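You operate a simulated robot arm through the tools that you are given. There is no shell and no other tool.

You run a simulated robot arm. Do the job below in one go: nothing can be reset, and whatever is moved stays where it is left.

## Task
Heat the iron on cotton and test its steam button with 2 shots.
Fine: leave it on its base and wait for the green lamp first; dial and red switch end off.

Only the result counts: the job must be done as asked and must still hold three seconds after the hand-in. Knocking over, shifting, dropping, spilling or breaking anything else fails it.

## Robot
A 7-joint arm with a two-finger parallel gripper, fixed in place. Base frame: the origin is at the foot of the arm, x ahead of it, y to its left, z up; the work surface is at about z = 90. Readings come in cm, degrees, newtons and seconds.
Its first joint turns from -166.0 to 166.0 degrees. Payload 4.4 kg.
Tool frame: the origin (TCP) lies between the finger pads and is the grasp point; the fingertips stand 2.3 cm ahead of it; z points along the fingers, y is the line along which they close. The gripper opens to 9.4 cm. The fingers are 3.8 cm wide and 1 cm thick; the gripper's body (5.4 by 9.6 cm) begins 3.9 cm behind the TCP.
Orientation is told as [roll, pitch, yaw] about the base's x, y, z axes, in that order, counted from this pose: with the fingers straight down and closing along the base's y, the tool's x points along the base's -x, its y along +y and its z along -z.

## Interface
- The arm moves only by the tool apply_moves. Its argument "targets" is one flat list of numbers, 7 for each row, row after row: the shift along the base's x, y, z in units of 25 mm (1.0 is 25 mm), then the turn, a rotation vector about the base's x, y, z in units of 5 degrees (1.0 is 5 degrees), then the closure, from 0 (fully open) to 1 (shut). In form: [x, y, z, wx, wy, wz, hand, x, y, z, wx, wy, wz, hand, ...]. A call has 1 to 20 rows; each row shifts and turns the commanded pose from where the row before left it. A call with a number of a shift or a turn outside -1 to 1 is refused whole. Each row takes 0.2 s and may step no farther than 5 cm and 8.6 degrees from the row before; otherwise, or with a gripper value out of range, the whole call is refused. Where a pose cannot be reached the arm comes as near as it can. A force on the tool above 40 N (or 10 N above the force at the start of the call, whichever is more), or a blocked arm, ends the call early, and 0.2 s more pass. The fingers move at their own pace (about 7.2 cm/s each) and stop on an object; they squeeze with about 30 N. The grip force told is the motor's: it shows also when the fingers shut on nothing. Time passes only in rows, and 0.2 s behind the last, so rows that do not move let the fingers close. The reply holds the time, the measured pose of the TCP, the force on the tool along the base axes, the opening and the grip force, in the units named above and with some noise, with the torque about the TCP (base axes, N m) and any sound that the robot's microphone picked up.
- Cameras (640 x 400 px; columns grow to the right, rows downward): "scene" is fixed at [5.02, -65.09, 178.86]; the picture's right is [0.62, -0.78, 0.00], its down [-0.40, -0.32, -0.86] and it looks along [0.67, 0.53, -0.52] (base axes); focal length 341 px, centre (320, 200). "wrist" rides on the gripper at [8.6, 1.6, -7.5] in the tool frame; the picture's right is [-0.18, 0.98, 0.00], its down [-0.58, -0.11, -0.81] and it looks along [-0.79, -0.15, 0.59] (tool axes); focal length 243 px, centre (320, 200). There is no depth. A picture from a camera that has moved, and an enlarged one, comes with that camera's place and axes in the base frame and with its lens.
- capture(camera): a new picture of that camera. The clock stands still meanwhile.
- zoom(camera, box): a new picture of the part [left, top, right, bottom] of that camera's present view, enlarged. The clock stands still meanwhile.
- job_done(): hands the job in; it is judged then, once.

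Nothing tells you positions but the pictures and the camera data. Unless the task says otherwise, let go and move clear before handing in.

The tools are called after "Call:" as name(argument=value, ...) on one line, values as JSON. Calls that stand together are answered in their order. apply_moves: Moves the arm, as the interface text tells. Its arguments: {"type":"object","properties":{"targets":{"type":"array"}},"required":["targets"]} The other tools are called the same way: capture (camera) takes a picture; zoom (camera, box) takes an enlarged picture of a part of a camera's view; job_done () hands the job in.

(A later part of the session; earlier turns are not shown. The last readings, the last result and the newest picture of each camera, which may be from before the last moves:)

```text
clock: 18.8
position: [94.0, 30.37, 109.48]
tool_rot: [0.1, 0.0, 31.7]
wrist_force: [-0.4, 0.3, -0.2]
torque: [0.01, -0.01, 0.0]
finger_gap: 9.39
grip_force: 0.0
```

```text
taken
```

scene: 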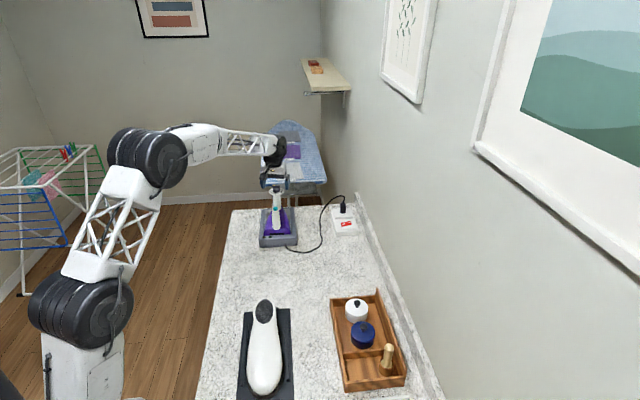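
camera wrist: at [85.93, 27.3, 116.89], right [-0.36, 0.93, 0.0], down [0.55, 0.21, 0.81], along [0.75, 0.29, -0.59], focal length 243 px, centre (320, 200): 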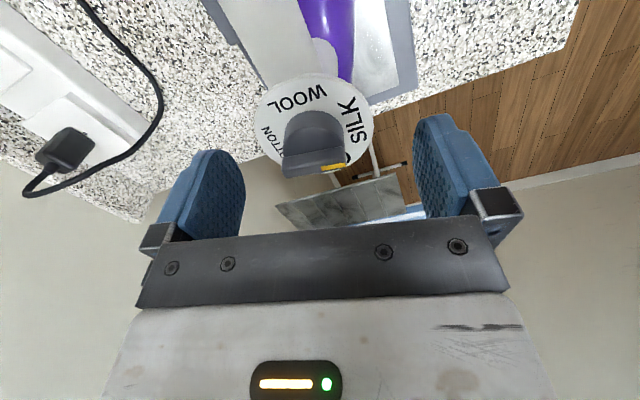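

Call:
zoom(camera="wrist", box=[250, 60, 390, 200])

Call:
apply_moves(targets=[0, 0, 0, 0, 0, -0.98, 0, 0, 0, 0, 0, 0, -0.98, 0, 0, 0, 0, 0, 0, -0.98, 0, 0, 0, 0, 0, 0, -0.98, 0, 0, 0, 0, 0, 0, -0.98, 0, 0, 0, 0, 0, 0, -0.98, 0, 0, 0, 0, 0, 0, -0.98, 0, 0, 0, 0, 0, 0, -0.98, 0, 0, 0, 0, 0, 0, -0.98, 0, 0, 0, 0, 0, 0, -0.98, 0, 0, 0, 0, 0, 0, -0.98, 0, 0, 0, 0, 0, 0, -0.98, 0, 0, 0, 0, 0, 0, -0.98, 0, 0, 0, 0, 0, 0, -0.98, 0, 0, 0, 0, 0, 0, -0.98, 0, 0, 0, 0, 0, 0, -0.98, 0])

Call:
capture(camera="wrist")

Call:
zoom(camera="wrist", box=[250, 60, 390, 200])

Call:
zoom(camera="scene", box=[256, 182, 304, 212])

```text
2.86 times, centred on (320, 130) of wrist
camera zoom: at [85.93, 27.3, 116.89], right [-0.36, 0.93, 0.0], down [0.55, 0.21, 0.81], along [0.75, 0.29, -0.59], focal length 693 px, centre (320, 400)
```

zoom: 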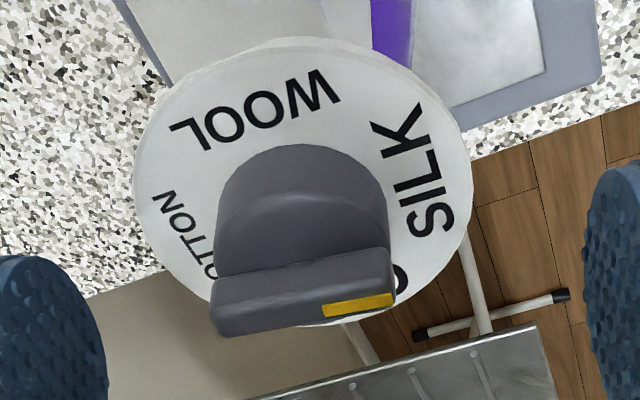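

```text
clock: 22.2
position: [94.08, 30.27, 109.51]
tool_rot: [0.1, 0.0, -46.6]
wrist_force: [0.3, 0.3, -0.3]
torque: [0.02, 0.03, -0.02]
finger_gap: 9.38
grip_force: 0.0
```

```text
taken
camera wrist: at [89.41, 37.84, 116.86], right [0.84, 0.54, 0.0], down [0.32, -0.5, 0.81], along [0.44, -0.68, -0.59], focal length 243 px, centre (320, 200)
```

wrist: 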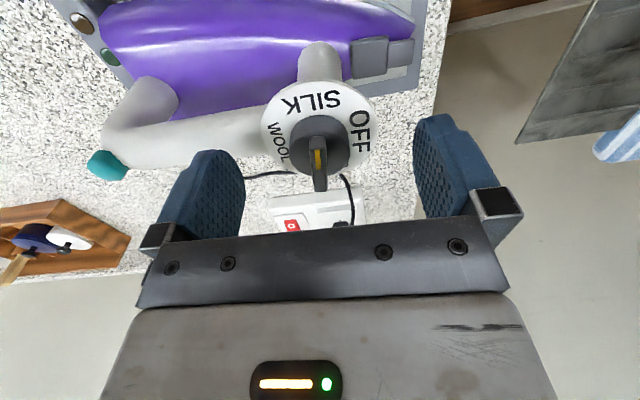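

```text
2.86 times, centred on (320, 130) of wrist
camera zoom: at [89.41, 37.84, 116.86], right [0.84, 0.54, 0.0], down [0.32, -0.5, 0.81], along [0.44, -0.68, -0.59], focal length 693 px, centre (320, 400)
```

zoom: 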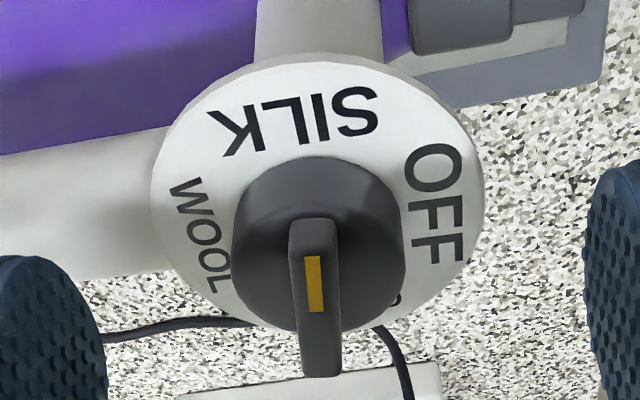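

```text
13.33 times, centred on (280, 197) of scene
camera zoom: at [5.02, -65.09, 178.86], right [0.62, -0.78, 0.0], down [-0.4, -0.32, -0.86], along [0.67, 0.53, -0.52], focal length 4545 px, centre (853, 240)
```

zoom: 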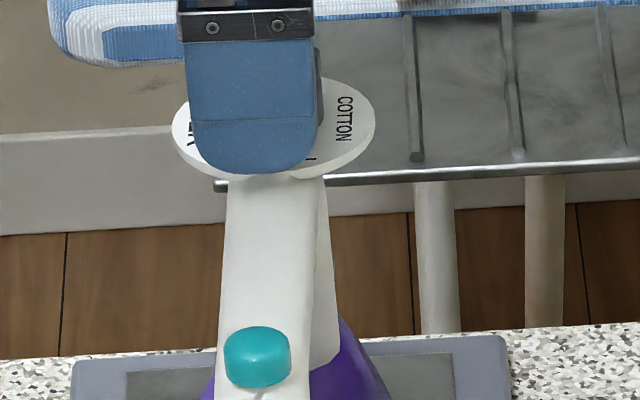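

Fin top is at about 108 and the knob axis is now near [94.3, 30.2]; pointer at about 125°. I'll align to it, lower slightly and grip again with better centring.

Call:
apply_moves(targets=[0, 0, -0.1, 0, 0, -0.85, 0, 0, -0.02, -0.16, 0, 0, -0.85, 0, 0, 0, 0, 0, 0, 0, 0.5, 0, 0, 0, 0, 0, 0, 0.6, 0, 0, 0, 0, 0, 0, 0.7, 0, 0, 0, 0, 0, 0, 1, 0, 0, 0, 0, 0, 0, 1])

Call:
zoom(camera="wrist", box=[250, 60, 390, 200])

Call:
zoom(camera="scene", box=[256, 182, 304, 212])

```text
clock: 23.8
position: [94.18, 30.32, 108.76]
tool_rot: [0.0, -0.1, -55.1]
wrist_force: [2.1, -1.1, 0.1]
torque: [0.0, -0.02, 0.02]
finger_gap: 3.12
grip_force: 30.1
```

```text
2.86 times, centred on (320, 130) of wrist
camera zoom: at [90.53, 38.38, 116.19], right [0.91, 0.41, 0.0], down [0.24, -0.54, 0.81], along [0.33, -0.73, -0.59], focal length 693 px, centre (320, 400)
```

zoom: 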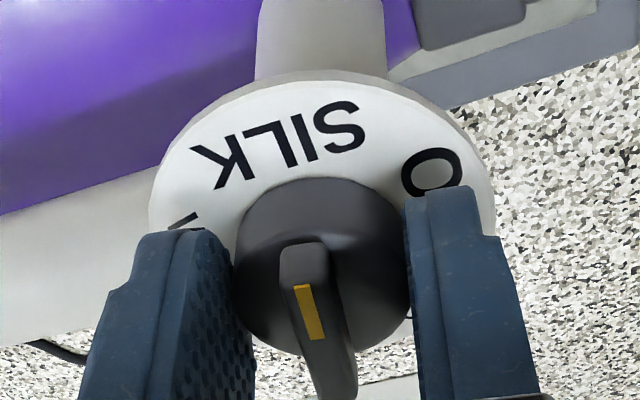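

```text
13.33 times, centred on (280, 197) of scene
camera zoom: at [5.02, -65.09, 178.86], right [0.62, -0.78, 0.0], down [-0.4, -0.32, -0.86], along [0.67, 0.53, -0.52], focal length 4545 px, centre (853, 240)
```

zoom: 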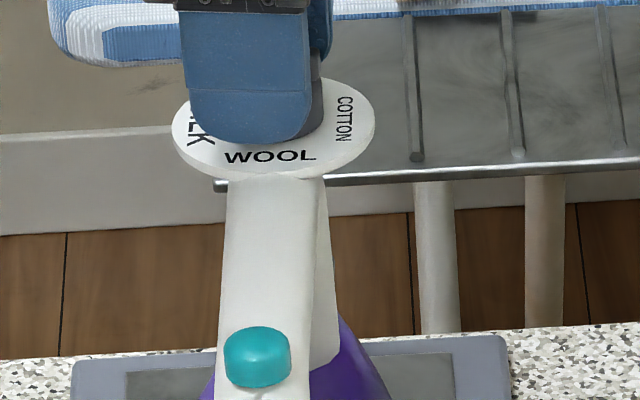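

Gripped again, centred and with little force. Now I turn counter-clockwise 70° and check.

Call:
apply_moves(targets=[0, 0, 0, 0, 0, 1, 1, 0, 0, 0, 0, 0, 1, 1, 0, 0, 0, 0, 0, 1, 1, 0, 0, 0, 0, 0, 1, 1, 0, 0, 0, 0, 0, 1, 1, 0, 0, 0, 0, 0, 1, 1, 0, 0, 0, 0, 0, 1, 1, 0, 0, 0, 0, 0, 1, 1, 0, 0, 0, 0, 0, 1, 1, 0, 0, 0, 0, 0, 1, 1, 0, 0, 0, 0, 0, 1, 1, 0, 0, 0, 0, 0, 1, 1, 0, 0, 0, 0, 0, 1, 1, 0, 0, 0, 0, 0, 1, 1])

Call:
zoom(camera="wrist", box=[250, 60, 390, 200])

Call:
zoom(camera="scene", box=[256, 182, 304, 212])

```text
clock: 26.8
position: [94.16, 30.45, 108.79]
tool_rot: [0.1, -0.1, 15.0]
wrist_force: [-0.2, 0.4, 1.1]
torque: [0.02, -0.11, 0.02]
finger_gap: 3.14
grip_force: 30.0
```

```text
2.86 times, centred on (320, 130) of wrist
camera zoom: at [85.35, 29.76, 116.21], right [-0.08, 1.0, 0.0], down [0.59, 0.05, 0.81], along [0.8, 0.06, -0.59], focal length 693 px, centre (320, 400)
```

zoom: 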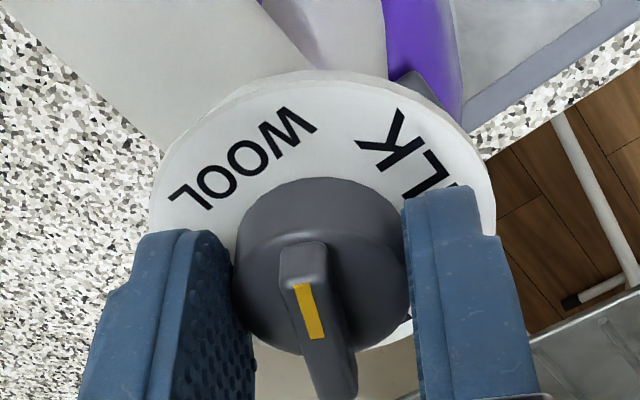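

```text
13.33 times, centred on (280, 197) of scene
camera zoom: at [5.02, -65.09, 178.86], right [0.62, -0.78, 0.0], down [-0.4, -0.32, -0.86], along [0.67, 0.53, -0.52], focal length 4545 px, centre (853, 240)
```

zoom: 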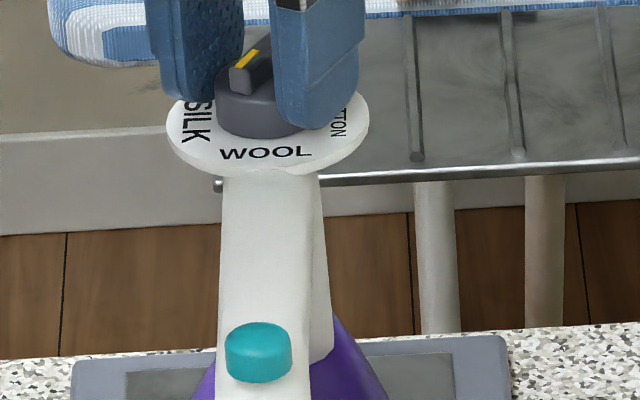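

The dial is at about 195° (past SILK, near WOOL) and tracking well. Continuing the turn.

Call:
apply_moves(targets=[0, -0.03, 0, 0, 0, 1, 1, 0, -0.03, 0, 0, 0, 1, 1, 0, 0, 0, 0, 0, 1, 1, 0, 0, 0, 0, 0, 1, 1, 0, 0, 0, 0, 0, 1, 1, 0, 0, 0, 0, 0, 1, 1, 0, 0, 0, 0, 0, 1, 1, 0, 0, 0, 0, 0, 1, 1, 0, 0, 0, 0, 0, 1, 1, 0, 0, 0, 0, 0, 1, 1, 0, 0, 0, 0, 0, 1, 1, 0, 0, 0, 0, 0, 1, 1, 0, 0, 0, 0, 0, 1, 1, 0, 0, 0, 0, 0, 1, 1])

Call:
zoom(camera="wrist", box=[250, 60, 390, 200])

Call:
zoom(camera="scene", box=[256, 182, 304, 212])

Call:
zoom(camera="scene", box=[256, 212, 304, 252])

```text
clock: 29.8
position: [94.03, 30.06, 108.86]
tool_rot: [0.0, 0.0, 85.0]
wrist_force: [2.2, 2.5, 0.4]
torque: [-0.39, 0.12, -0.01]
finger_gap: 3.13
grip_force: 29.4
```

```text
2.86 times, centred on (320, 130) of wrist
camera zoom: at [91.76, 21.74, 116.27], right [-0.96, 0.27, 0.0], down [0.16, 0.57, 0.81], along [0.22, 0.78, -0.59], focal length 693 px, centre (320, 400)
```

zoom: 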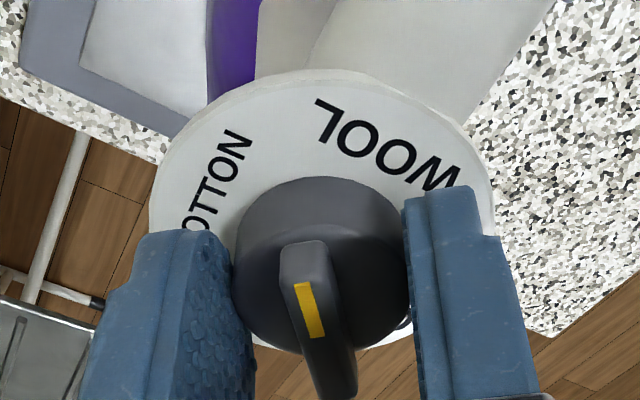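

```text
13.33 times, centred on (280, 197) of scene
camera zoom: at [5.02, -65.09, 178.86], right [0.62, -0.78, 0.0], down [-0.4, -0.32, -0.86], along [0.67, 0.53, -0.52], focal length 4545 px, centre (853, 240)
```

zoom: 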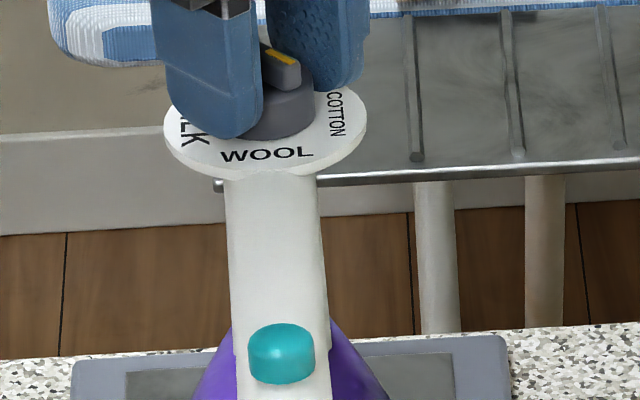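

```text
10.00 times, centred on (280, 232) of scene
camera zoom: at [5.02, -65.09, 178.86], right [0.62, -0.78, 0.0], down [-0.4, -0.32, -0.86], along [0.67, 0.53, -0.52], focal length 3408 px, centre (720, -120)
```

zoom: 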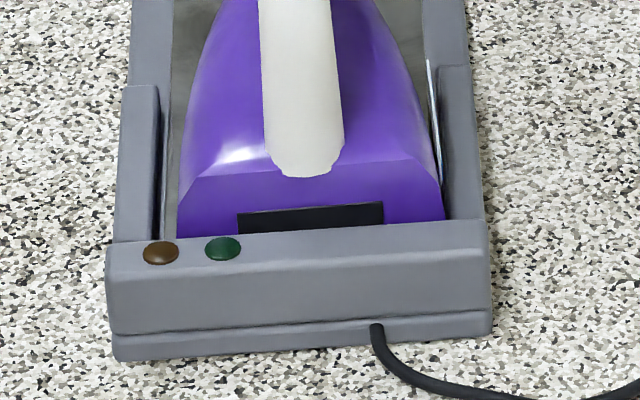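

The dial is at about 220° of its travel and still following, though the iron's heel has shifted a few millimetres within its cradle. I'll go on in smaller stages.

Call:
apply_moves(targets=[0, 0, 0, 0, 0, 0.8, 1, 0, 0, 0, 0, 0, 0.8, 1, 0, 0, 0, 0, 0, 0.8, 1, 0, 0, 0, 0, 0, 0.8, 1, 0, 0, 0, 0, 0, 0.8, 1, 0, 0, 0, 0, 0, 0, 1])

Call:
zoom(camera="wrist", box=[250, 60, 390, 200])

Call:
zoom(camera="scene", box=[256, 182, 304, 212])

Call:
zoom(camera="scene", box=[256, 212, 304, 252])

```text
clock: 31.2
position: [94.09, 30.07, 108.94]
tool_rot: [-0.1, 0.0, 104.8]
wrist_force: [-0.1, -2.0, 3.2]
torque: [-0.01, 0.0, 0.01]
finger_gap: 3.14
grip_force: 29.9
```

```text
2.86 times, centred on (320, 130) of wrist
camera zoom: at [94.82, 21.46, 116.23], right [-1.0, -0.08, 0.0], down [-0.04, 0.59, 0.81], along [-0.06, 0.8, -0.59], focal length 693 px, centre (320, 400)
```

zoom: 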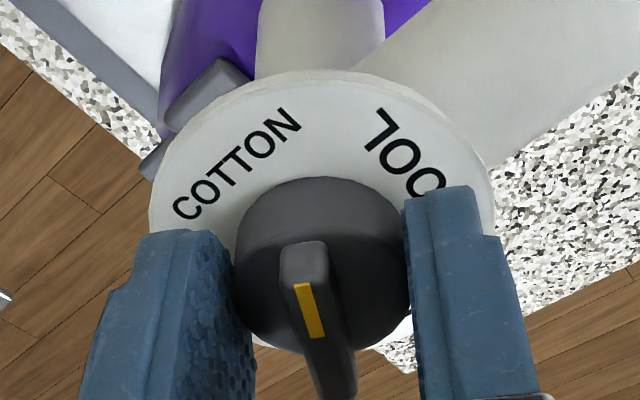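

```text
13.33 times, centred on (280, 197) of scene
camera zoom: at [5.02, -65.09, 178.86], right [0.62, -0.78, 0.0], down [-0.4, -0.32, -0.86], along [0.67, 0.53, -0.52], focal length 4545 px, centre (853, 240)
```

zoom: 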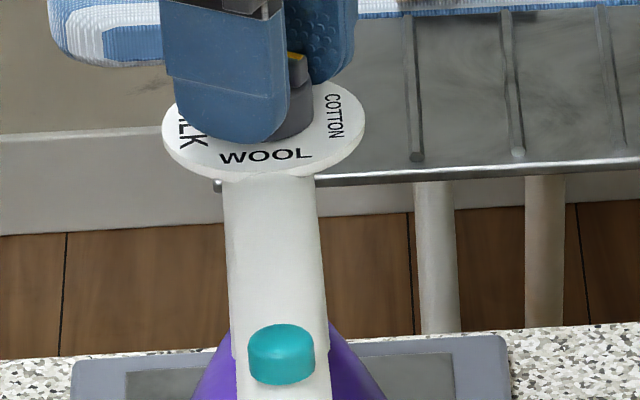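

```text
10.00 times, centred on (280, 232) of scene
camera zoom: at [5.02, -65.09, 178.86], right [0.62, -0.78, 0.0], down [-0.4, -0.32, -0.86], along [0.67, 0.53, -0.52], focal length 3408 px, centre (720, -120)
```

zoom: 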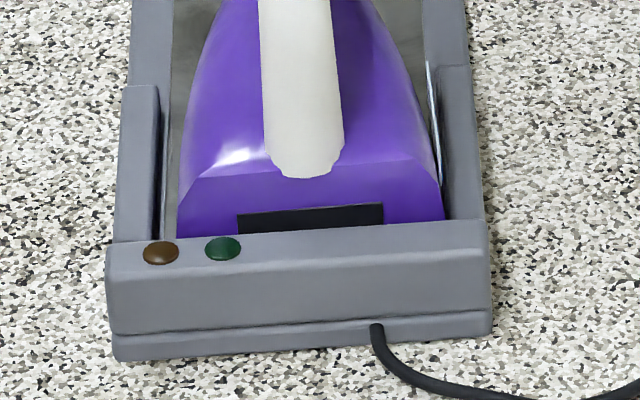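

Call:
apply_moves(targets=[0, 0, 0, 0, 0, 0.8, 1, 0, 0, 0, 0, 0, 0.8, 1, 0, 0, 0, 0, 0, 0.8, 1, 0, 0, 0, 0, 0, 0.8, 1, 0, 0, 0, 0, 0, 0.8, 1, 0, 0, 0, 0, 0, 0, 1])

Call:
zoom(camera="wrist", box=[250, 60, 390, 200])

Call:
zoom(camera="scene", box=[256, 182, 304, 212])

```text
clock: 32.6
position: [94.08, 30.23, 108.9]
tool_rot: [0.0, 0.0, 124.8]
wrist_force: [4.6, 0.5, 3.9]
torque: [0.03, -0.09, 0.01]
finger_gap: 3.12
grip_force: 29.8
```

```text
2.86 times, centred on (320, 130) of wrist
camera zoom: at [97.78, 22.26, 116.23], right [-0.91, -0.41, 0.0], down [-0.24, 0.54, 0.81], along [-0.33, 0.73, -0.59], focal length 693 px, centre (320, 400)
```

zoom: 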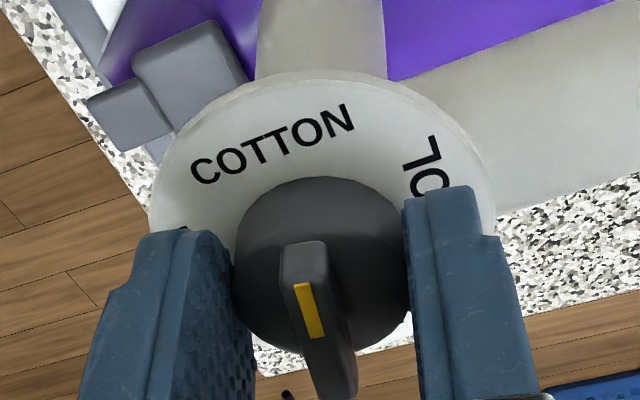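

```text
13.33 times, centred on (280, 197) of scene
camera zoom: at [5.02, -65.09, 178.86], right [0.62, -0.78, 0.0], down [-0.4, -0.32, -0.86], along [0.67, 0.53, -0.52], focal length 4545 px, centre (853, 240)
```

zoom: 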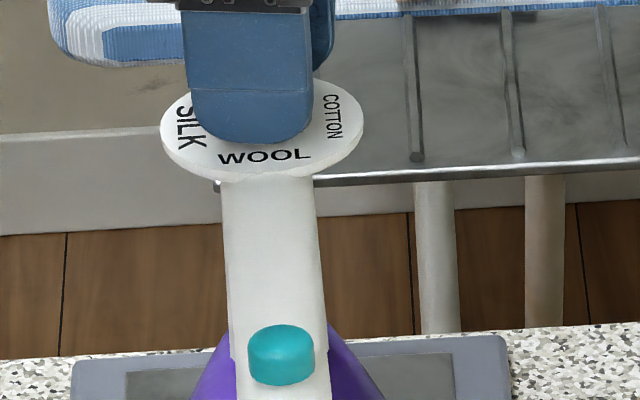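

The pointer is about 12° short of COTTON now. I'll turn the remaining part in small steps.

Call:
apply_moves(targets=[0, 0, 0, 0, 0, 0.6, 1, 0, 0, 0, 0, 0, 0.6, 1, 0, 0, 0, 0, 0, 0.6, 1, 0, 0, 0, 0, 0, 0.5, 1, 0, 0, 0, 0, 0, 0, 1])

Call:
zoom(camera="wrist", box=[250, 60, 390, 200])

Call:
zoom(camera="scene", box=[256, 182, 304, 212])

```text
clock: 33.8
position: [94.02, 30.19, 108.83]
tool_rot: [0.0, 0.0, 136.4]
wrist_force: [0.8, 6.5, 12.1]
torque: [0.22, 0.03, -0.05]
finger_gap: 3.14
grip_force: 30.4
```

```text
2.86 times, centred on (320, 130) of wrist
camera zoom: at [99.3, 23.16, 116.22], right [-0.81, -0.59, 0.0], down [-0.35, 0.48, 0.81], along [-0.47, 0.65, -0.59], focal length 693 px, centre (320, 400)
```

zoom: 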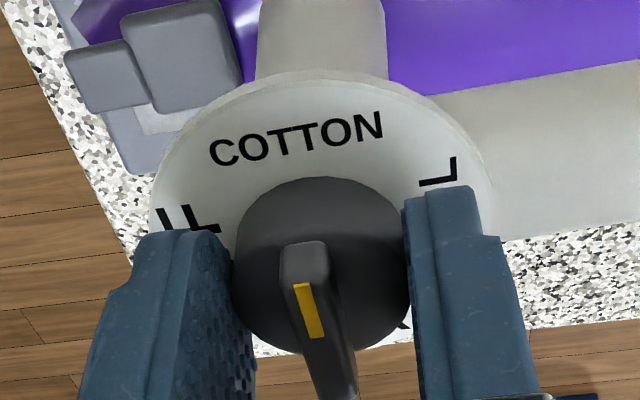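

```text
13.33 times, centred on (280, 197) of scene
camera zoom: at [5.02, -65.09, 178.86], right [0.62, -0.78, 0.0], down [-0.4, -0.32, -0.86], along [0.67, 0.53, -0.52], focal length 4545 px, centre (853, 240)
```

zoom: 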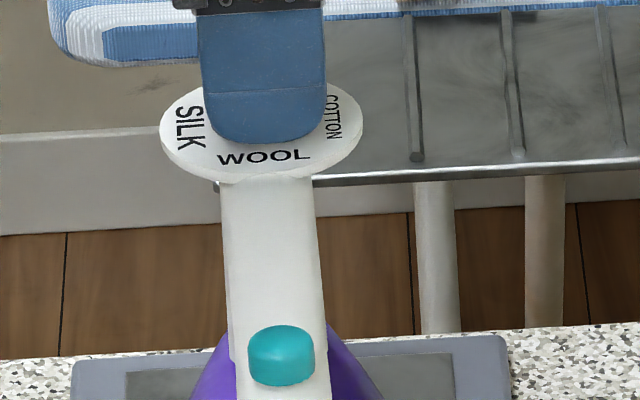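

Pointer is within about 2° of COTTON. I'll nudge 1.5° more, then release and back straight up to verify.

Call:
apply_moves(targets=[0, 0, 0, 0, 0, 0.3, 1, 0, 0, 0, 0, 0, 0, 1, 0, 0, 0, 0, 0, 0, 0.6, 0, 0, 0, 0, 0, 0, 0.3, 0, 0, 0, 0, 0, 0, 0, 0, 0, 0, 0, 0, 0, 0, 0, 0, 0.6, 0, 0, 0, 0, 0, 0, 1, 0, 0, 0, 0, 0, 0, 1, 0, 0, 0, 0])

Call:
capture(camera="wrist")

Call:
zoom(camera="wrist", box=[250, 30, 390, 140])

Call:
zoom(camera="scene", box=[264, 180, 288, 198])

Call:
zoom(camera="scene", box=[240, 180, 320, 260])

```text
clock: 35.8
position: [94.2, 30.25, 115.16]
tool_rot: [0.1, 0.0, 137.8]
wrist_force: [0.3, 1.5, 0.0]
torque: [-0.01, 0.02, -0.02]
finger_gap: 9.38
grip_force: 0.0
```

```text
taken
camera wrist: at [99.52, 23.32, 122.64], right [-0.8, -0.61, 0.0], down [-0.36, 0.47, 0.81], along [-0.49, 0.64, -0.59], focal length 243 px, centre (320, 200)
```

wrist: 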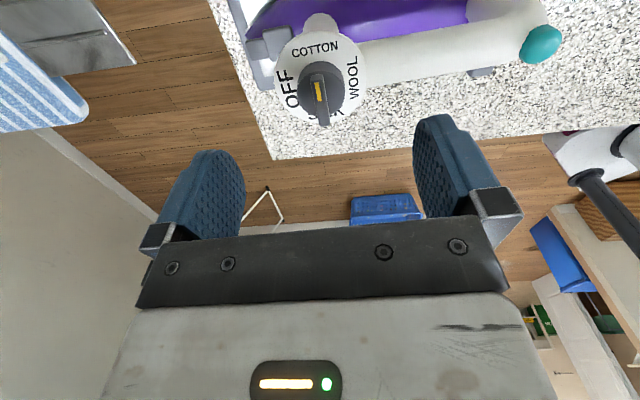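

```text
3.64 times, centred on (320, 85) of wrist
camera zoom: at [99.52, 23.32, 122.64], right [-0.8, -0.61, 0.0], down [-0.36, 0.47, 0.81], along [-0.49, 0.64, -0.59], focal length 882 px, centre (320, 618)
```

zoom: 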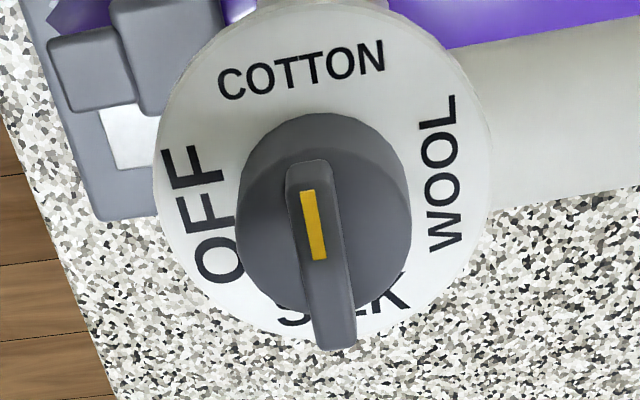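

```text
16.00 times, centred on (276, 189) of scene
camera zoom: at [5.02, -65.09, 178.86], right [0.62, -0.78, 0.0], down [-0.4, -0.32, -0.86], along [0.67, 0.53, -0.52], focal length 5454 px, centre (1024, 376)
```

zoom: 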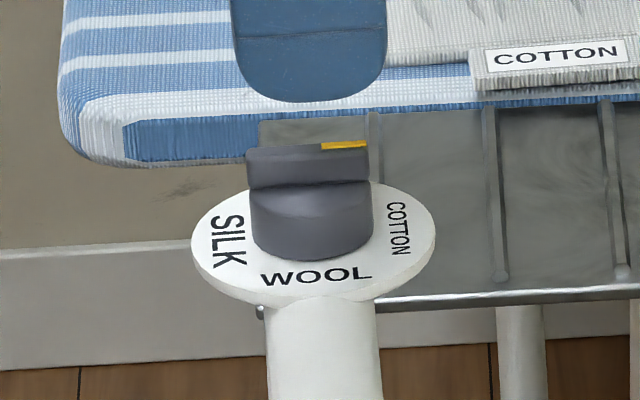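

```text
5.00 times, centred on (280, 220) of scene
camera zoom: at [5.02, -65.09, 178.86], right [0.62, -0.78, 0.0], down [-0.4, -0.32, -0.86], along [0.67, 0.53, -0.52], focal length 1704 px, centre (520, 100)
```

zoom: 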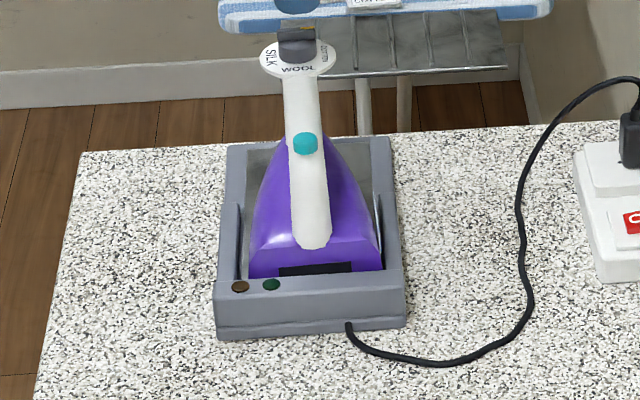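

The dial now points exactly at COTTON and the iron is still in its cradle. Next I go to the red rocker: unwinding the yaw while moving up and over to about [85, 2, 120].

Call:
apply_moves(targets=[0, 0, 0.4, 0, 0, -0.98, 0.5, -0.1, -0.2, 0.4, 0, 0, -0.98, 1, -0.15, -0.45, 0.2, 0, 0, -0.98, 1, -0.15, -0.45, 0.2, 0, 0, -0.98, 1, -0.15, -0.45, 0.1, 0, 0, -0.98, 1, -0.15, -0.45, 0.1, 0, 0, -0.98, 1, -0.15, -0.45, 0.1, 0, 0, -0.98, 1, -0.15, -0.45, 0.1, 0, 0, -0.98, 1, -0.15, -0.45, 0, 0, 0, -0.98, 1, -0.15, -0.45, 0, 0, 0, -0.98, 1, -0.15, -0.45, 0, 0, 0, -0.98, 1, -0.15, -0.45, 0, 0, 0, -0.98, 1, -0.15, -0.45, 0, 0, 0, -0.98, 1, -0.15, -0.45, 0, 0, 0, -0.98, 1, -0.15, -0.45, 0, 0, 0, -0.98, 1, -0.15, -0.45, 0, 0, 0, -0.98, 1, -0.15, -0.45, 0, 0, 0, -0.98, 1, -0.15, -0.45, 0, 0, 0, -0.98, 1, -0.15, -0.45, 0, 0, 0, -0.98, 1, -0.15, -0.45, 0, 0, 0, -0.98, 1])

Call:
capture(camera="wrist")

Call:
capture(camera="scene")

```text
clock: 40.0
position: [86.99, 9.56, 119.4]
tool_rot: [0.0, 0.0, 39.8]
wrist_force: [0.0, -0.1, -0.3]
torque: [-0.01, -0.01, 0.03]
finger_gap: 0.01
grip_force: 30.2
```

```text
taken
camera wrist: at [79.39, 5.31, 126.78], right [-0.49, 0.87, 0.0], down [0.52, 0.29, 0.81], along [0.7, 0.39, -0.59], focal length 243 px, centre (320, 200)
```

wrist: 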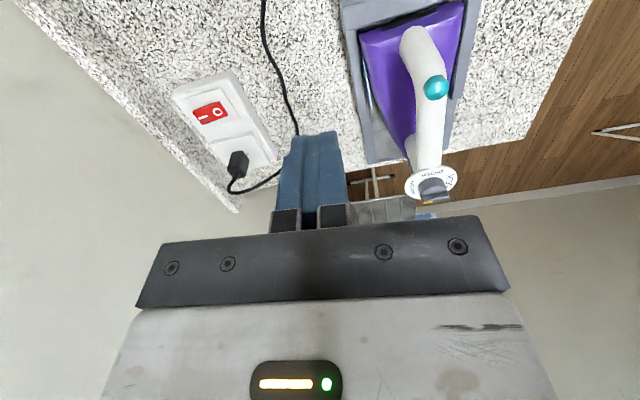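

```text
taken
```

scene: 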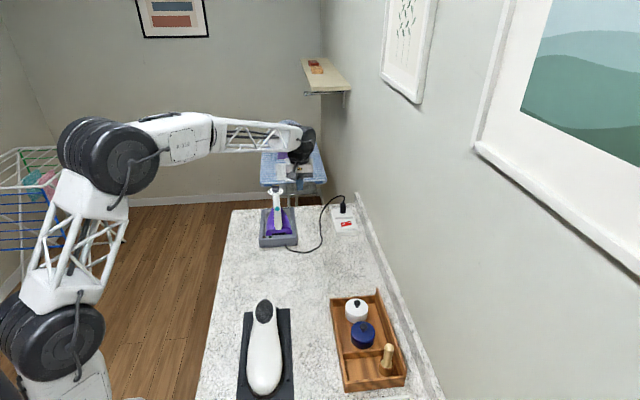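

The rocker, socket and cable are clearly visible. I'll zoom in on them for coordinates.

Call:
zoom(camera="wrist", box=[165, 60, 285, 190])

```text
3.08 times, centred on (225, 125) of wrist
camera zoom: at [79.39, 5.31, 126.78], right [-0.49, 0.87, 0.0], down [0.52, 0.29, 0.81], along [0.7, 0.39, -0.59], focal length 746 px, centre (612, 431)
```

zoom: 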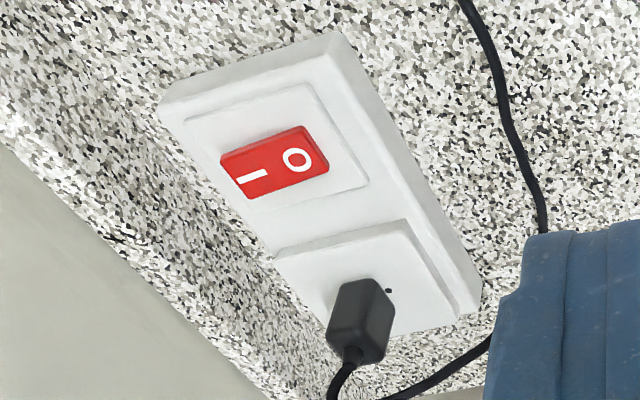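

The rocker centre is [107.9, 1.1, 92.5], its I end towards [109.7, −0.6]. I'll finish unwinding, close the fingers, and pitch the tool 45° forward to gain the reach.

Call:
apply_moves(targets=[0.25, -0.48, -0.1, 0, 0, -0.995, 1, 0.25, -0.48, -0.1, 0, 0, -0.995, 1, 0.25, -0.48, -0.1, 0, 0, -0.995, 1, 0.25, -0.48, -0.1, 0, 0, -0.995, 1, 0.25, -0.48, -0.1, 0, 0, -0.995, 1, 0.25, -0.48, -0.1, 0, 0, -0.995, 1, 0.25, -0.48, -0.1, 0, 0, -0.995, 1, 0.25, -0.48, -0.1, 0, 0, -0.995, 1, 0.3, 0, 0, 0, -1, 0, 1, 0.3, 0, 0, 0, -1, 0, 1, 0.3, 0, 0, 0, -1, 0, 1, 0.3, 0, 0, 0, -1, 0, 1, 0.3, 0, 0, 0, -1, 0, 1, 0.3, 0, 0, 0, -1, 0, 1, 0.3, 0, 0, 0, -1, 0, 1, 0.3, 0, 0, 0, -1, 0, 1, 0.3, 0, 0, 0, -1, 0, 1])

Call:
capture(camera="wrist")

Call:
capture(camera="scene")

```text
clock: 43.6
position: [98.75, 0.08, 117.33]
tool_rot: [-0.1, -45.1, 0.2]
wrist_force: [-0.4, 0.1, -0.1]
torque: [0.01, -0.03, 0.03]
finger_gap: 0.01
grip_force: 29.8
```

```text
taken
camera wrist: at [87.36, 1.59, 116.38], right [0.13, 0.98, 0.13], down [-0.16, -0.11, 0.98], along [0.98, -0.15, 0.14], focal length 243 px, centre (320, 200)
```

wrist: 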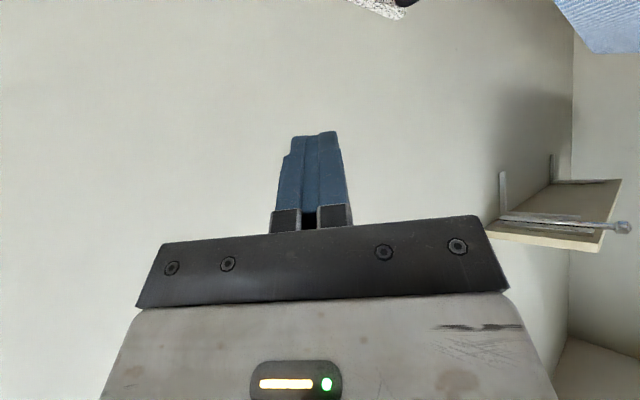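

```text
taken
```

scene: 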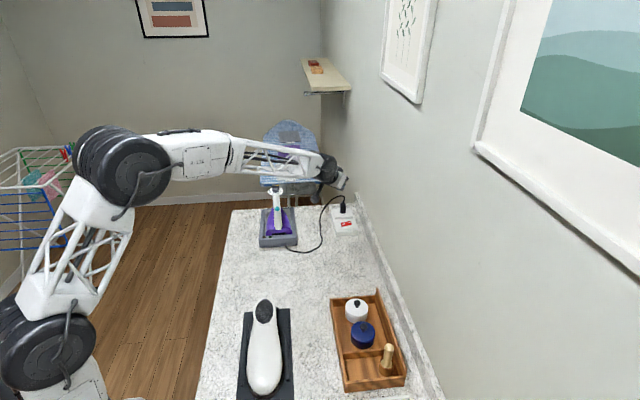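

Call:
apply_moves(targets=[0.5, 0, -0.7, 0, 0, 0, 1, 0.5, 0, -0.7, 0, 0, 0, 1, 0.5, 0, -0.7, 0, 0, 0, 1, 0.5, 0, -0.7, 0, 0, 0, 1, 0.5, 0, -0.7, 0, 0, 0, 1, 0.5, 0, -0.7, 0, 0, 0, 1, 0.5, 0, -0.7, 0, 0, 0, 1, 0.5, 0, -0.7, 0, 0, 0, 1, 0, 0, 0, 0, 0, 0, 1])

Call:
capture(camera="wrist")

Call:
zoom(camera="scene", box=[300, 160, 400, 240])

```text
clock: 45.6
position: [108.81, -0.19, 103.34]
tool_rot: [-0.2, -45.0, 0.3]
wrist_force: [0.1, -0.2, 0.3]
torque: [-0.01, -0.03, 0.03]
finger_gap: 0.0
grip_force: 30.4
```

```text
taken
camera wrist: at [97.44, 1.51, 102.45], right [0.13, 0.98, 0.13], down [-0.16, -0.11, 0.98], along [0.98, -0.15, 0.14], focal length 243 px, centre (320, 200)
```

wrist: 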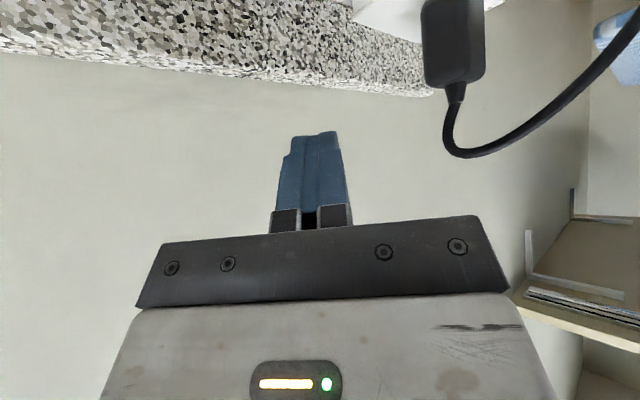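

```text
5.00 times, centred on (350, 200) of scene
camera zoom: at [5.02, -65.09, 178.86], right [0.62, -0.78, 0.0], down [-0.4, -0.32, -0.86], along [0.67, 0.53, -0.52], focal length 1704 px, centre (170, 200)
```

zoom: 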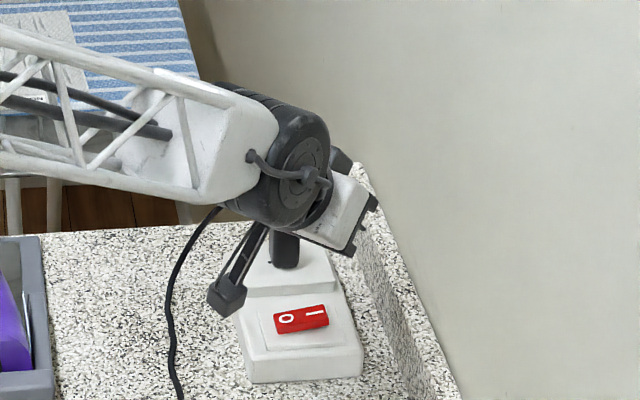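

The hand is lined up above the I end with clear space to the plug and cable. I'll descend to just above the rocker.

Call:
apply_moves(targets=[0, 0, -0.5, 0, 0, 0, 1, 0, 0, -0.5, 0, 0, 0, 1, 0, 0, -0.5, 0, 0, 0, 1, 0, 0, -0.5, 0, 0, 0, 1, 0, 0, -0.4, 0, 0, 0, 1, 0, 0, 0, 0, 0, 0, 1])

Call:
capture(camera="wrist")

Call:
zoom(camera="scene", box=[310, 180, 374, 240])

```text
clock: 47.0
position: [108.76, -0.05, 97.2]
tool_rot: [-0.1, -45.0, 0.2]
wrist_force: [-0.2, -0.4, 0.3]
torque: [0.03, 0.01, -0.04]
finger_gap: 0.01
grip_force: 30.6
```

```text
taken
camera wrist: at [97.4, 1.64, 96.41], right [0.13, 0.98, 0.13], down [-0.16, -0.11, 0.98], along [0.98, -0.15, 0.14], focal length 243 px, centre (320, 200)
```

wrist: 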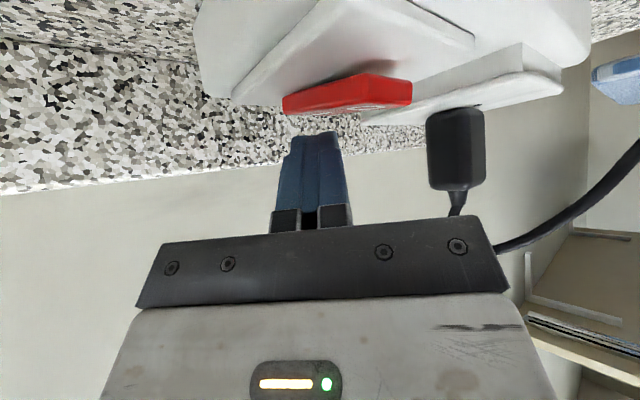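

```text
6.67 times, centred on (342, 210) of scene
camera zoom: at [5.02, -65.09, 178.86], right [0.62, -0.78, 0.0], down [-0.4, -0.32, -0.86], along [0.67, 0.53, -0.52], focal length 2272 px, centre (173, 133)
```

zoom: 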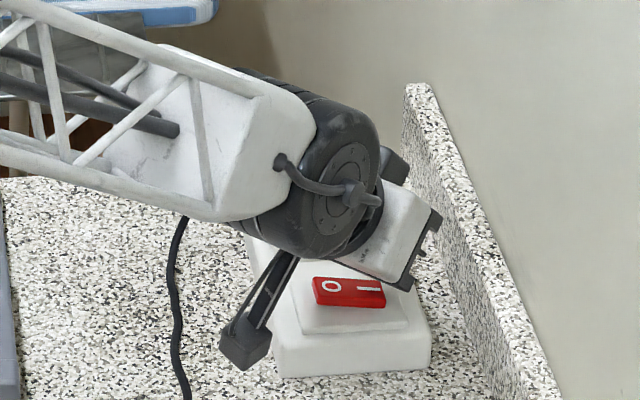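

From this low view the rocker top is about z = 93.7 with centre near [107.1, 1.3]. I'll shift back slightly onto the I half and press down gently in small steps.

Call:
apply_moves(targets=[-0.32, 0.08, 0, 0, 0, 0, 1, 0, 0, -0.1, 0, 0, 0, 1, 0, 0, -0.1, 0, 0, 0, 1, 0, 0, -0.1, 0, 0, 0, 1, 0, 0, 0, 0, 0, 0, 1])

Call:
zoom(camera="wrist", box=[220, 40, 440, 180])

```text
clock: 48.1
position: [108.12, 0.17, 97.26]
tool_rot: [-0.1, -45.4, 0.2]
wrist_force: [1.4, -0.2, 6.9]
torque: [0.03, -0.08, -0.07]
finger_gap: 0.01
grip_force: 30.3
stopped in row 5: the force on the tool passed its limit at 41 N (the readings are from after the stop); the commanded pose is now the measured one
```

```text
2.86 times, centred on (330, 110) of wrist
camera zoom: at [96.72, 1.8, 96.27], right [0.13, 0.98, 0.13], down [-0.17, -0.11, 0.98], along [0.98, -0.15, 0.15], focal length 693 px, centre (291, 457)
```

zoom: 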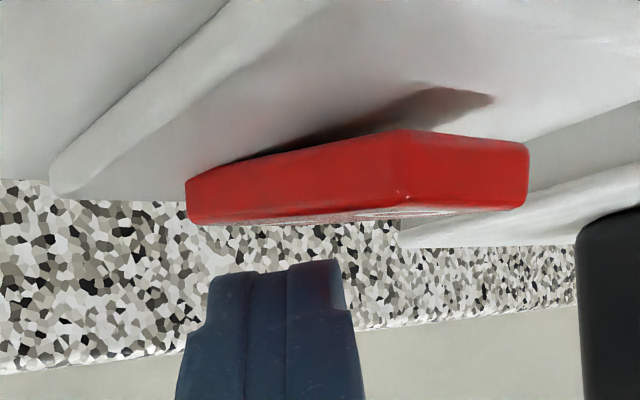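

The call stopped on contact force; I'll check the lamps and the rocker's state before doing anything else.

Call:
zoom(camera="scene", box=[250, 200, 310, 250])

Call:
zoom(camera="scene", box=[325, 195, 365, 240])

Call:
capture(camera="wrist")

```text
8.00 times, centred on (280, 225) of scene
camera zoom: at [5.02, -65.09, 178.86], right [0.62, -0.78, 0.0], down [-0.4, -0.32, -0.86], along [0.67, 0.53, -0.52], focal length 2727 px, centre (640, 0)
```

zoom: 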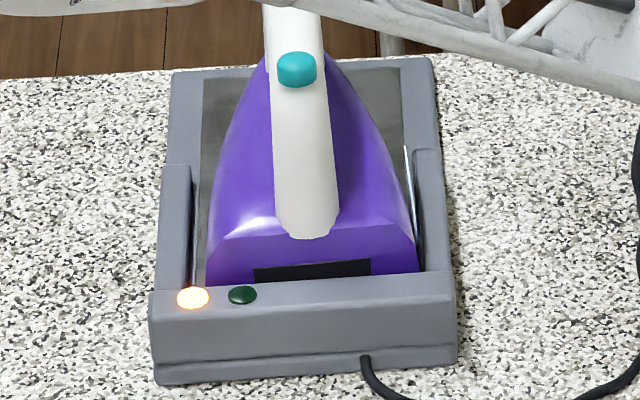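

```text
8.89 times, centred on (345, 218) of scene
camera zoom: at [5.02, -65.09, 178.86], right [0.62, -0.78, 0.0], down [-0.4, -0.32, -0.86], along [0.67, 0.53, -0.52], focal length 3030 px, centre (98, 44)
```

zoom: 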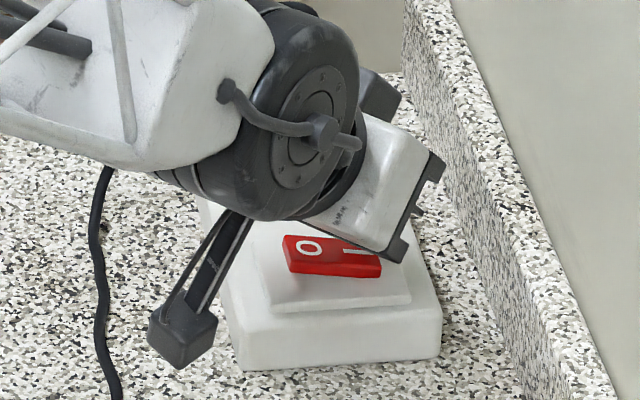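

```text
taken
camera wrist: at [96.72, 1.8, 96.27], right [0.13, 0.98, 0.13], down [-0.17, -0.11, 0.98], along [0.98, -0.15, 0.15], focal length 243 px, centre (320, 200)
```

wrist: 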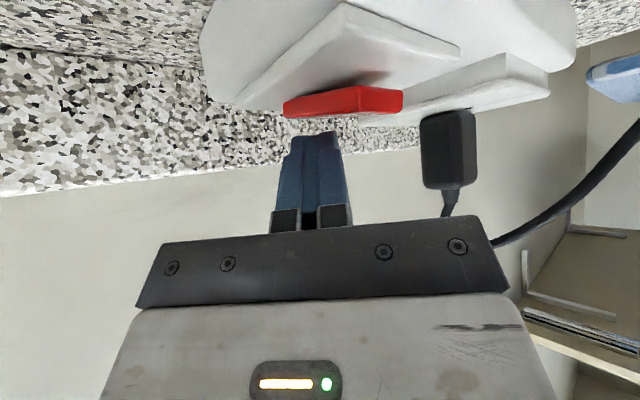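

The amber lamp is lit: the switch is on and the iron is heating. I'll lift straight off, retreat and un-pitch, moving to a place from which I can watch the lamps and the steam button.

Call:
apply_moves(targets=[0, 0, 0.3, 0, 0, 0, 1, 0, 0, 0.6, 0, 0, 0, 1, 0, 0, 0.9, 0, 0, 0, 1, -0.4, 0, 0.9, 0, 0, 0, 1, -0.8, 0, 0.9, 0, 0, 0, 1, -0.9, 0, 0.9, 0, 1, 0, 1, -0.9, 0, 0.8, 0, 1, 0, 1, -0.9, 0, 0.8, 0, 1, 0, 1, -0.9, 0, 0.8, 0, 1, 0, 1, -0.9, 0, 0.5, 0, 1, 0, 1, -0.9, 0.2, 0.3, 0, 1, 0, 1, -0.9, 0.2, 0, 0, 1, 0, 1, -0.9, 0.3, 0, 0, 1, 0, 1, -0.9, 0.3, 0, 0, 1.0, 0, 1])

Call:
capture(camera="scene")

Call:
capture(camera="wrist")

Call:
zoom(camera="scene", box=[325, 195, 365, 240])

```text
clock: 51.1
position: [84.72, 2.51, 116.36]
tool_rot: [0.0, -0.3, 0.1]
wrist_force: [0.0, -0.2, 0.6]
torque: [-0.02, -0.03, -0.02]
finger_gap: 0.01
grip_force: 30.5
```

```text
taken
```

scene: 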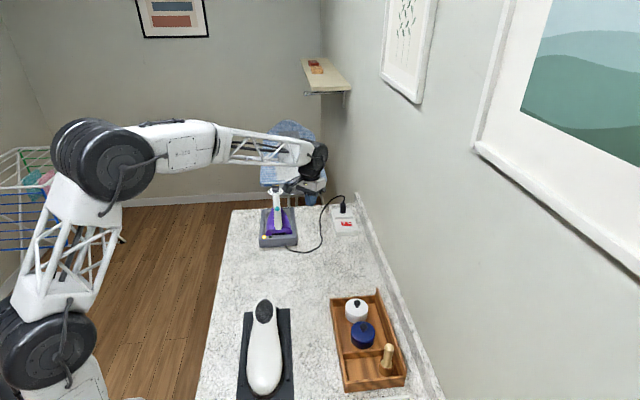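

```text
taken
camera wrist: at [76.04, 4.15, 123.72], right [0.18, 0.98, 0.0], down [0.58, -0.11, 0.81], along [0.8, -0.15, -0.59], focal length 243 px, centre (320, 200)
```

wrist: 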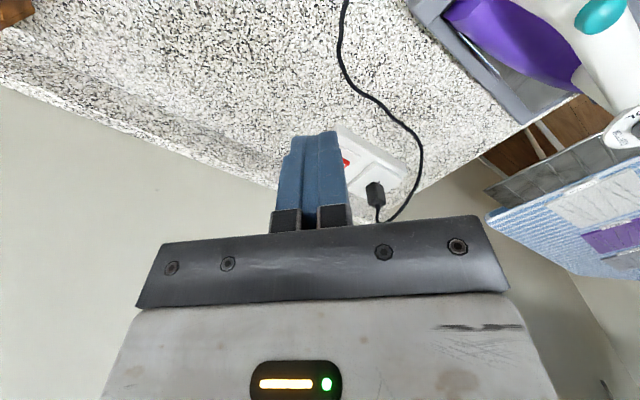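

```text
8.89 times, centred on (345, 218) of scene
camera zoom: at [5.02, -65.09, 178.86], right [0.62, -0.78, 0.0], down [-0.4, -0.32, -0.86], along [0.67, 0.53, -0.52], focal length 3030 px, centre (98, 44)
```

zoom: 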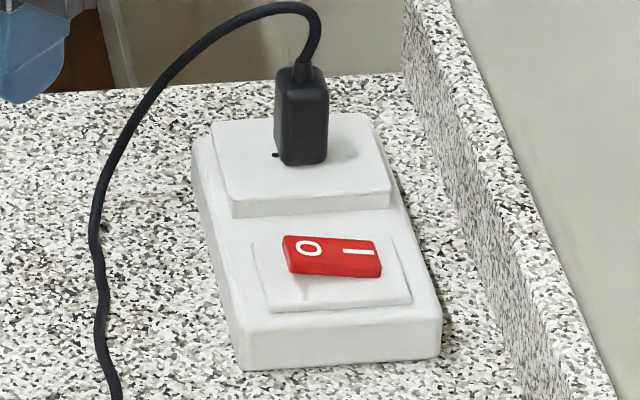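

The rocker is flipped to I. I'll move to where the wrist camera sees the steam button and lamps well.

Call:
apply_moves(targets=[-0.58, 0.97, 0.13, 0, 0, 0, 1, -0.58, 0.97, 0.13, 0, 0, 0, 1, -0.58, 0.97, 0.13, 0, 0, 0, 1, -0.58, 0.97, 0.13, 0, 0, 0, 1, -0.58, 0.97, 0.13, 0, 0, 0, 1, -0.58, 0.97, 0.13, 0, 0, 0, 1, 0, 0, 0, 0, 0, 0, 1])

Call:
capture(camera="wrist")

Call:
zoom(camera="wrist", box=[310, 80, 430, 180])

Call:
zoom(camera="scene", box=[250, 190, 310, 250])

```text
clock: 52.7
position: [75.94, 16.98, 118.11]
tool_rot: [0.0, -0.4, 0.1]
wrist_force: [-0.1, 0.3, 0.1]
torque: [-0.01, 0.02, -0.01]
finger_gap: 0.02
grip_force: 29.6
```

```text
taken
camera wrist: at [67.27, 18.74, 125.42], right [0.18, 0.98, 0.0], down [0.58, -0.11, 0.81], along [0.8, -0.15, -0.59], focal length 243 px, centre (320, 200)
```

wrist: 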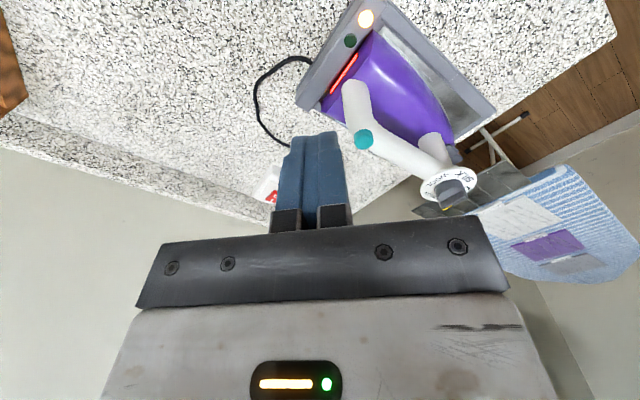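

```text
4.00 times, centred on (370, 130) of wrist
camera zoom: at [67.27, 18.74, 125.42], right [0.18, 0.98, 0.0], down [0.58, -0.11, 0.81], along [0.8, -0.15, -0.59], focal length 970 px, centre (120, 480)
```

zoom: 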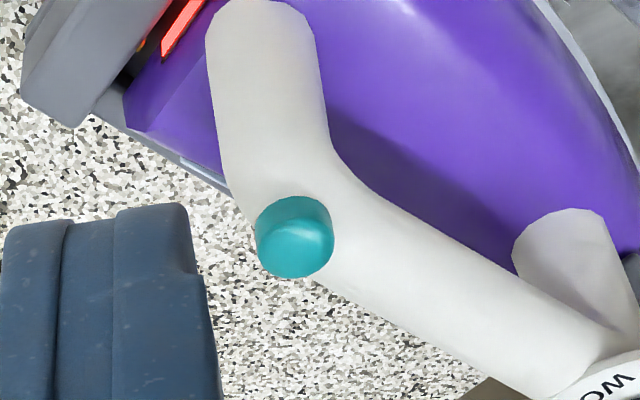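

```text
6.67 times, centred on (280, 220) of scene
camera zoom: at [5.02, -65.09, 178.86], right [0.62, -0.78, 0.0], down [-0.4, -0.32, -0.86], along [0.67, 0.53, -0.52], focal length 2272 px, centre (587, 67)
```

zoom: 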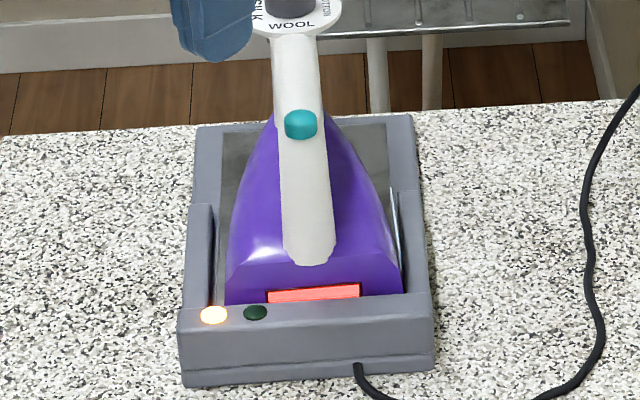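

The heater display bar glows red and the amber lamp is on; green is still dark. The button's cap is at [84.9, 20.05, 105.3]; I'll hover above it while waiting.

Call:
apply_moves(targets=[0.896, 0.307, -0.2, 0, 0, 0, 1, 0.896, 0.307, -0.2, 0, 0, 0, 1, 0.896, 0.307, -0.2, 0, 0, 0, 1, 0.896, 0.307, -0.2, 0, 0, 0, 1, 0, 0, -0.6, 0, 0, 0, 1, 0, 0, -0.6, 0, 0, 0, 1, 0, 0, -0.6, 0, 0, 0, 1, 0, 0, -0.4, 0, 0, 0, 1, 0, 0, 0, 0, 0, 0, 1])

Call:
capture(camera="wrist")

Call:
zoom(camera="scene", box=[250, 190, 310, 250])

```text
clock: 54.7
position: [84.99, 20.3, 110.77]
tool_rot: [0.0, -0.4, 0.1]
wrist_force: [0.2, -1.4, 0.0]
torque: [-0.01, 0.03, 0.0]
finger_gap: 0.01
grip_force: 30.1
```

```text
taken
camera wrist: at [76.41, 21.94, 118.16], right [0.18, 0.98, 0.0], down [0.58, -0.11, 0.81], along [0.8, -0.15, -0.59], focal length 243 px, centre (320, 200)
```

wrist: 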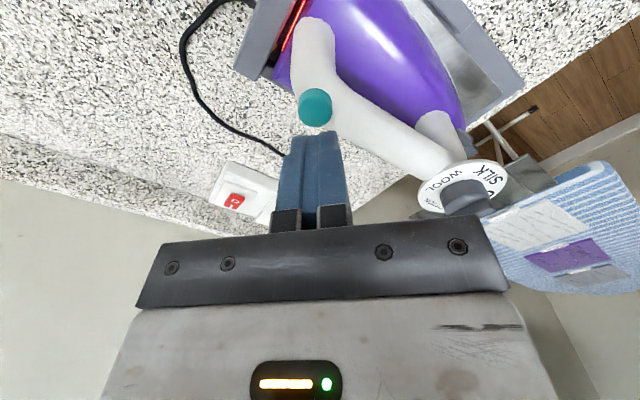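

```text
6.67 times, centred on (280, 220) of scene
camera zoom: at [5.02, -65.09, 178.86], right [0.62, -0.78, 0.0], down [-0.4, -0.32, -0.86], along [0.67, 0.53, -0.52], focal length 2272 px, centre (587, 67)
```

zoom: 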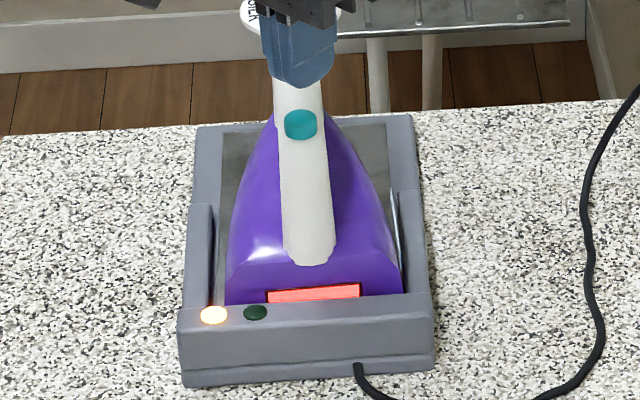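

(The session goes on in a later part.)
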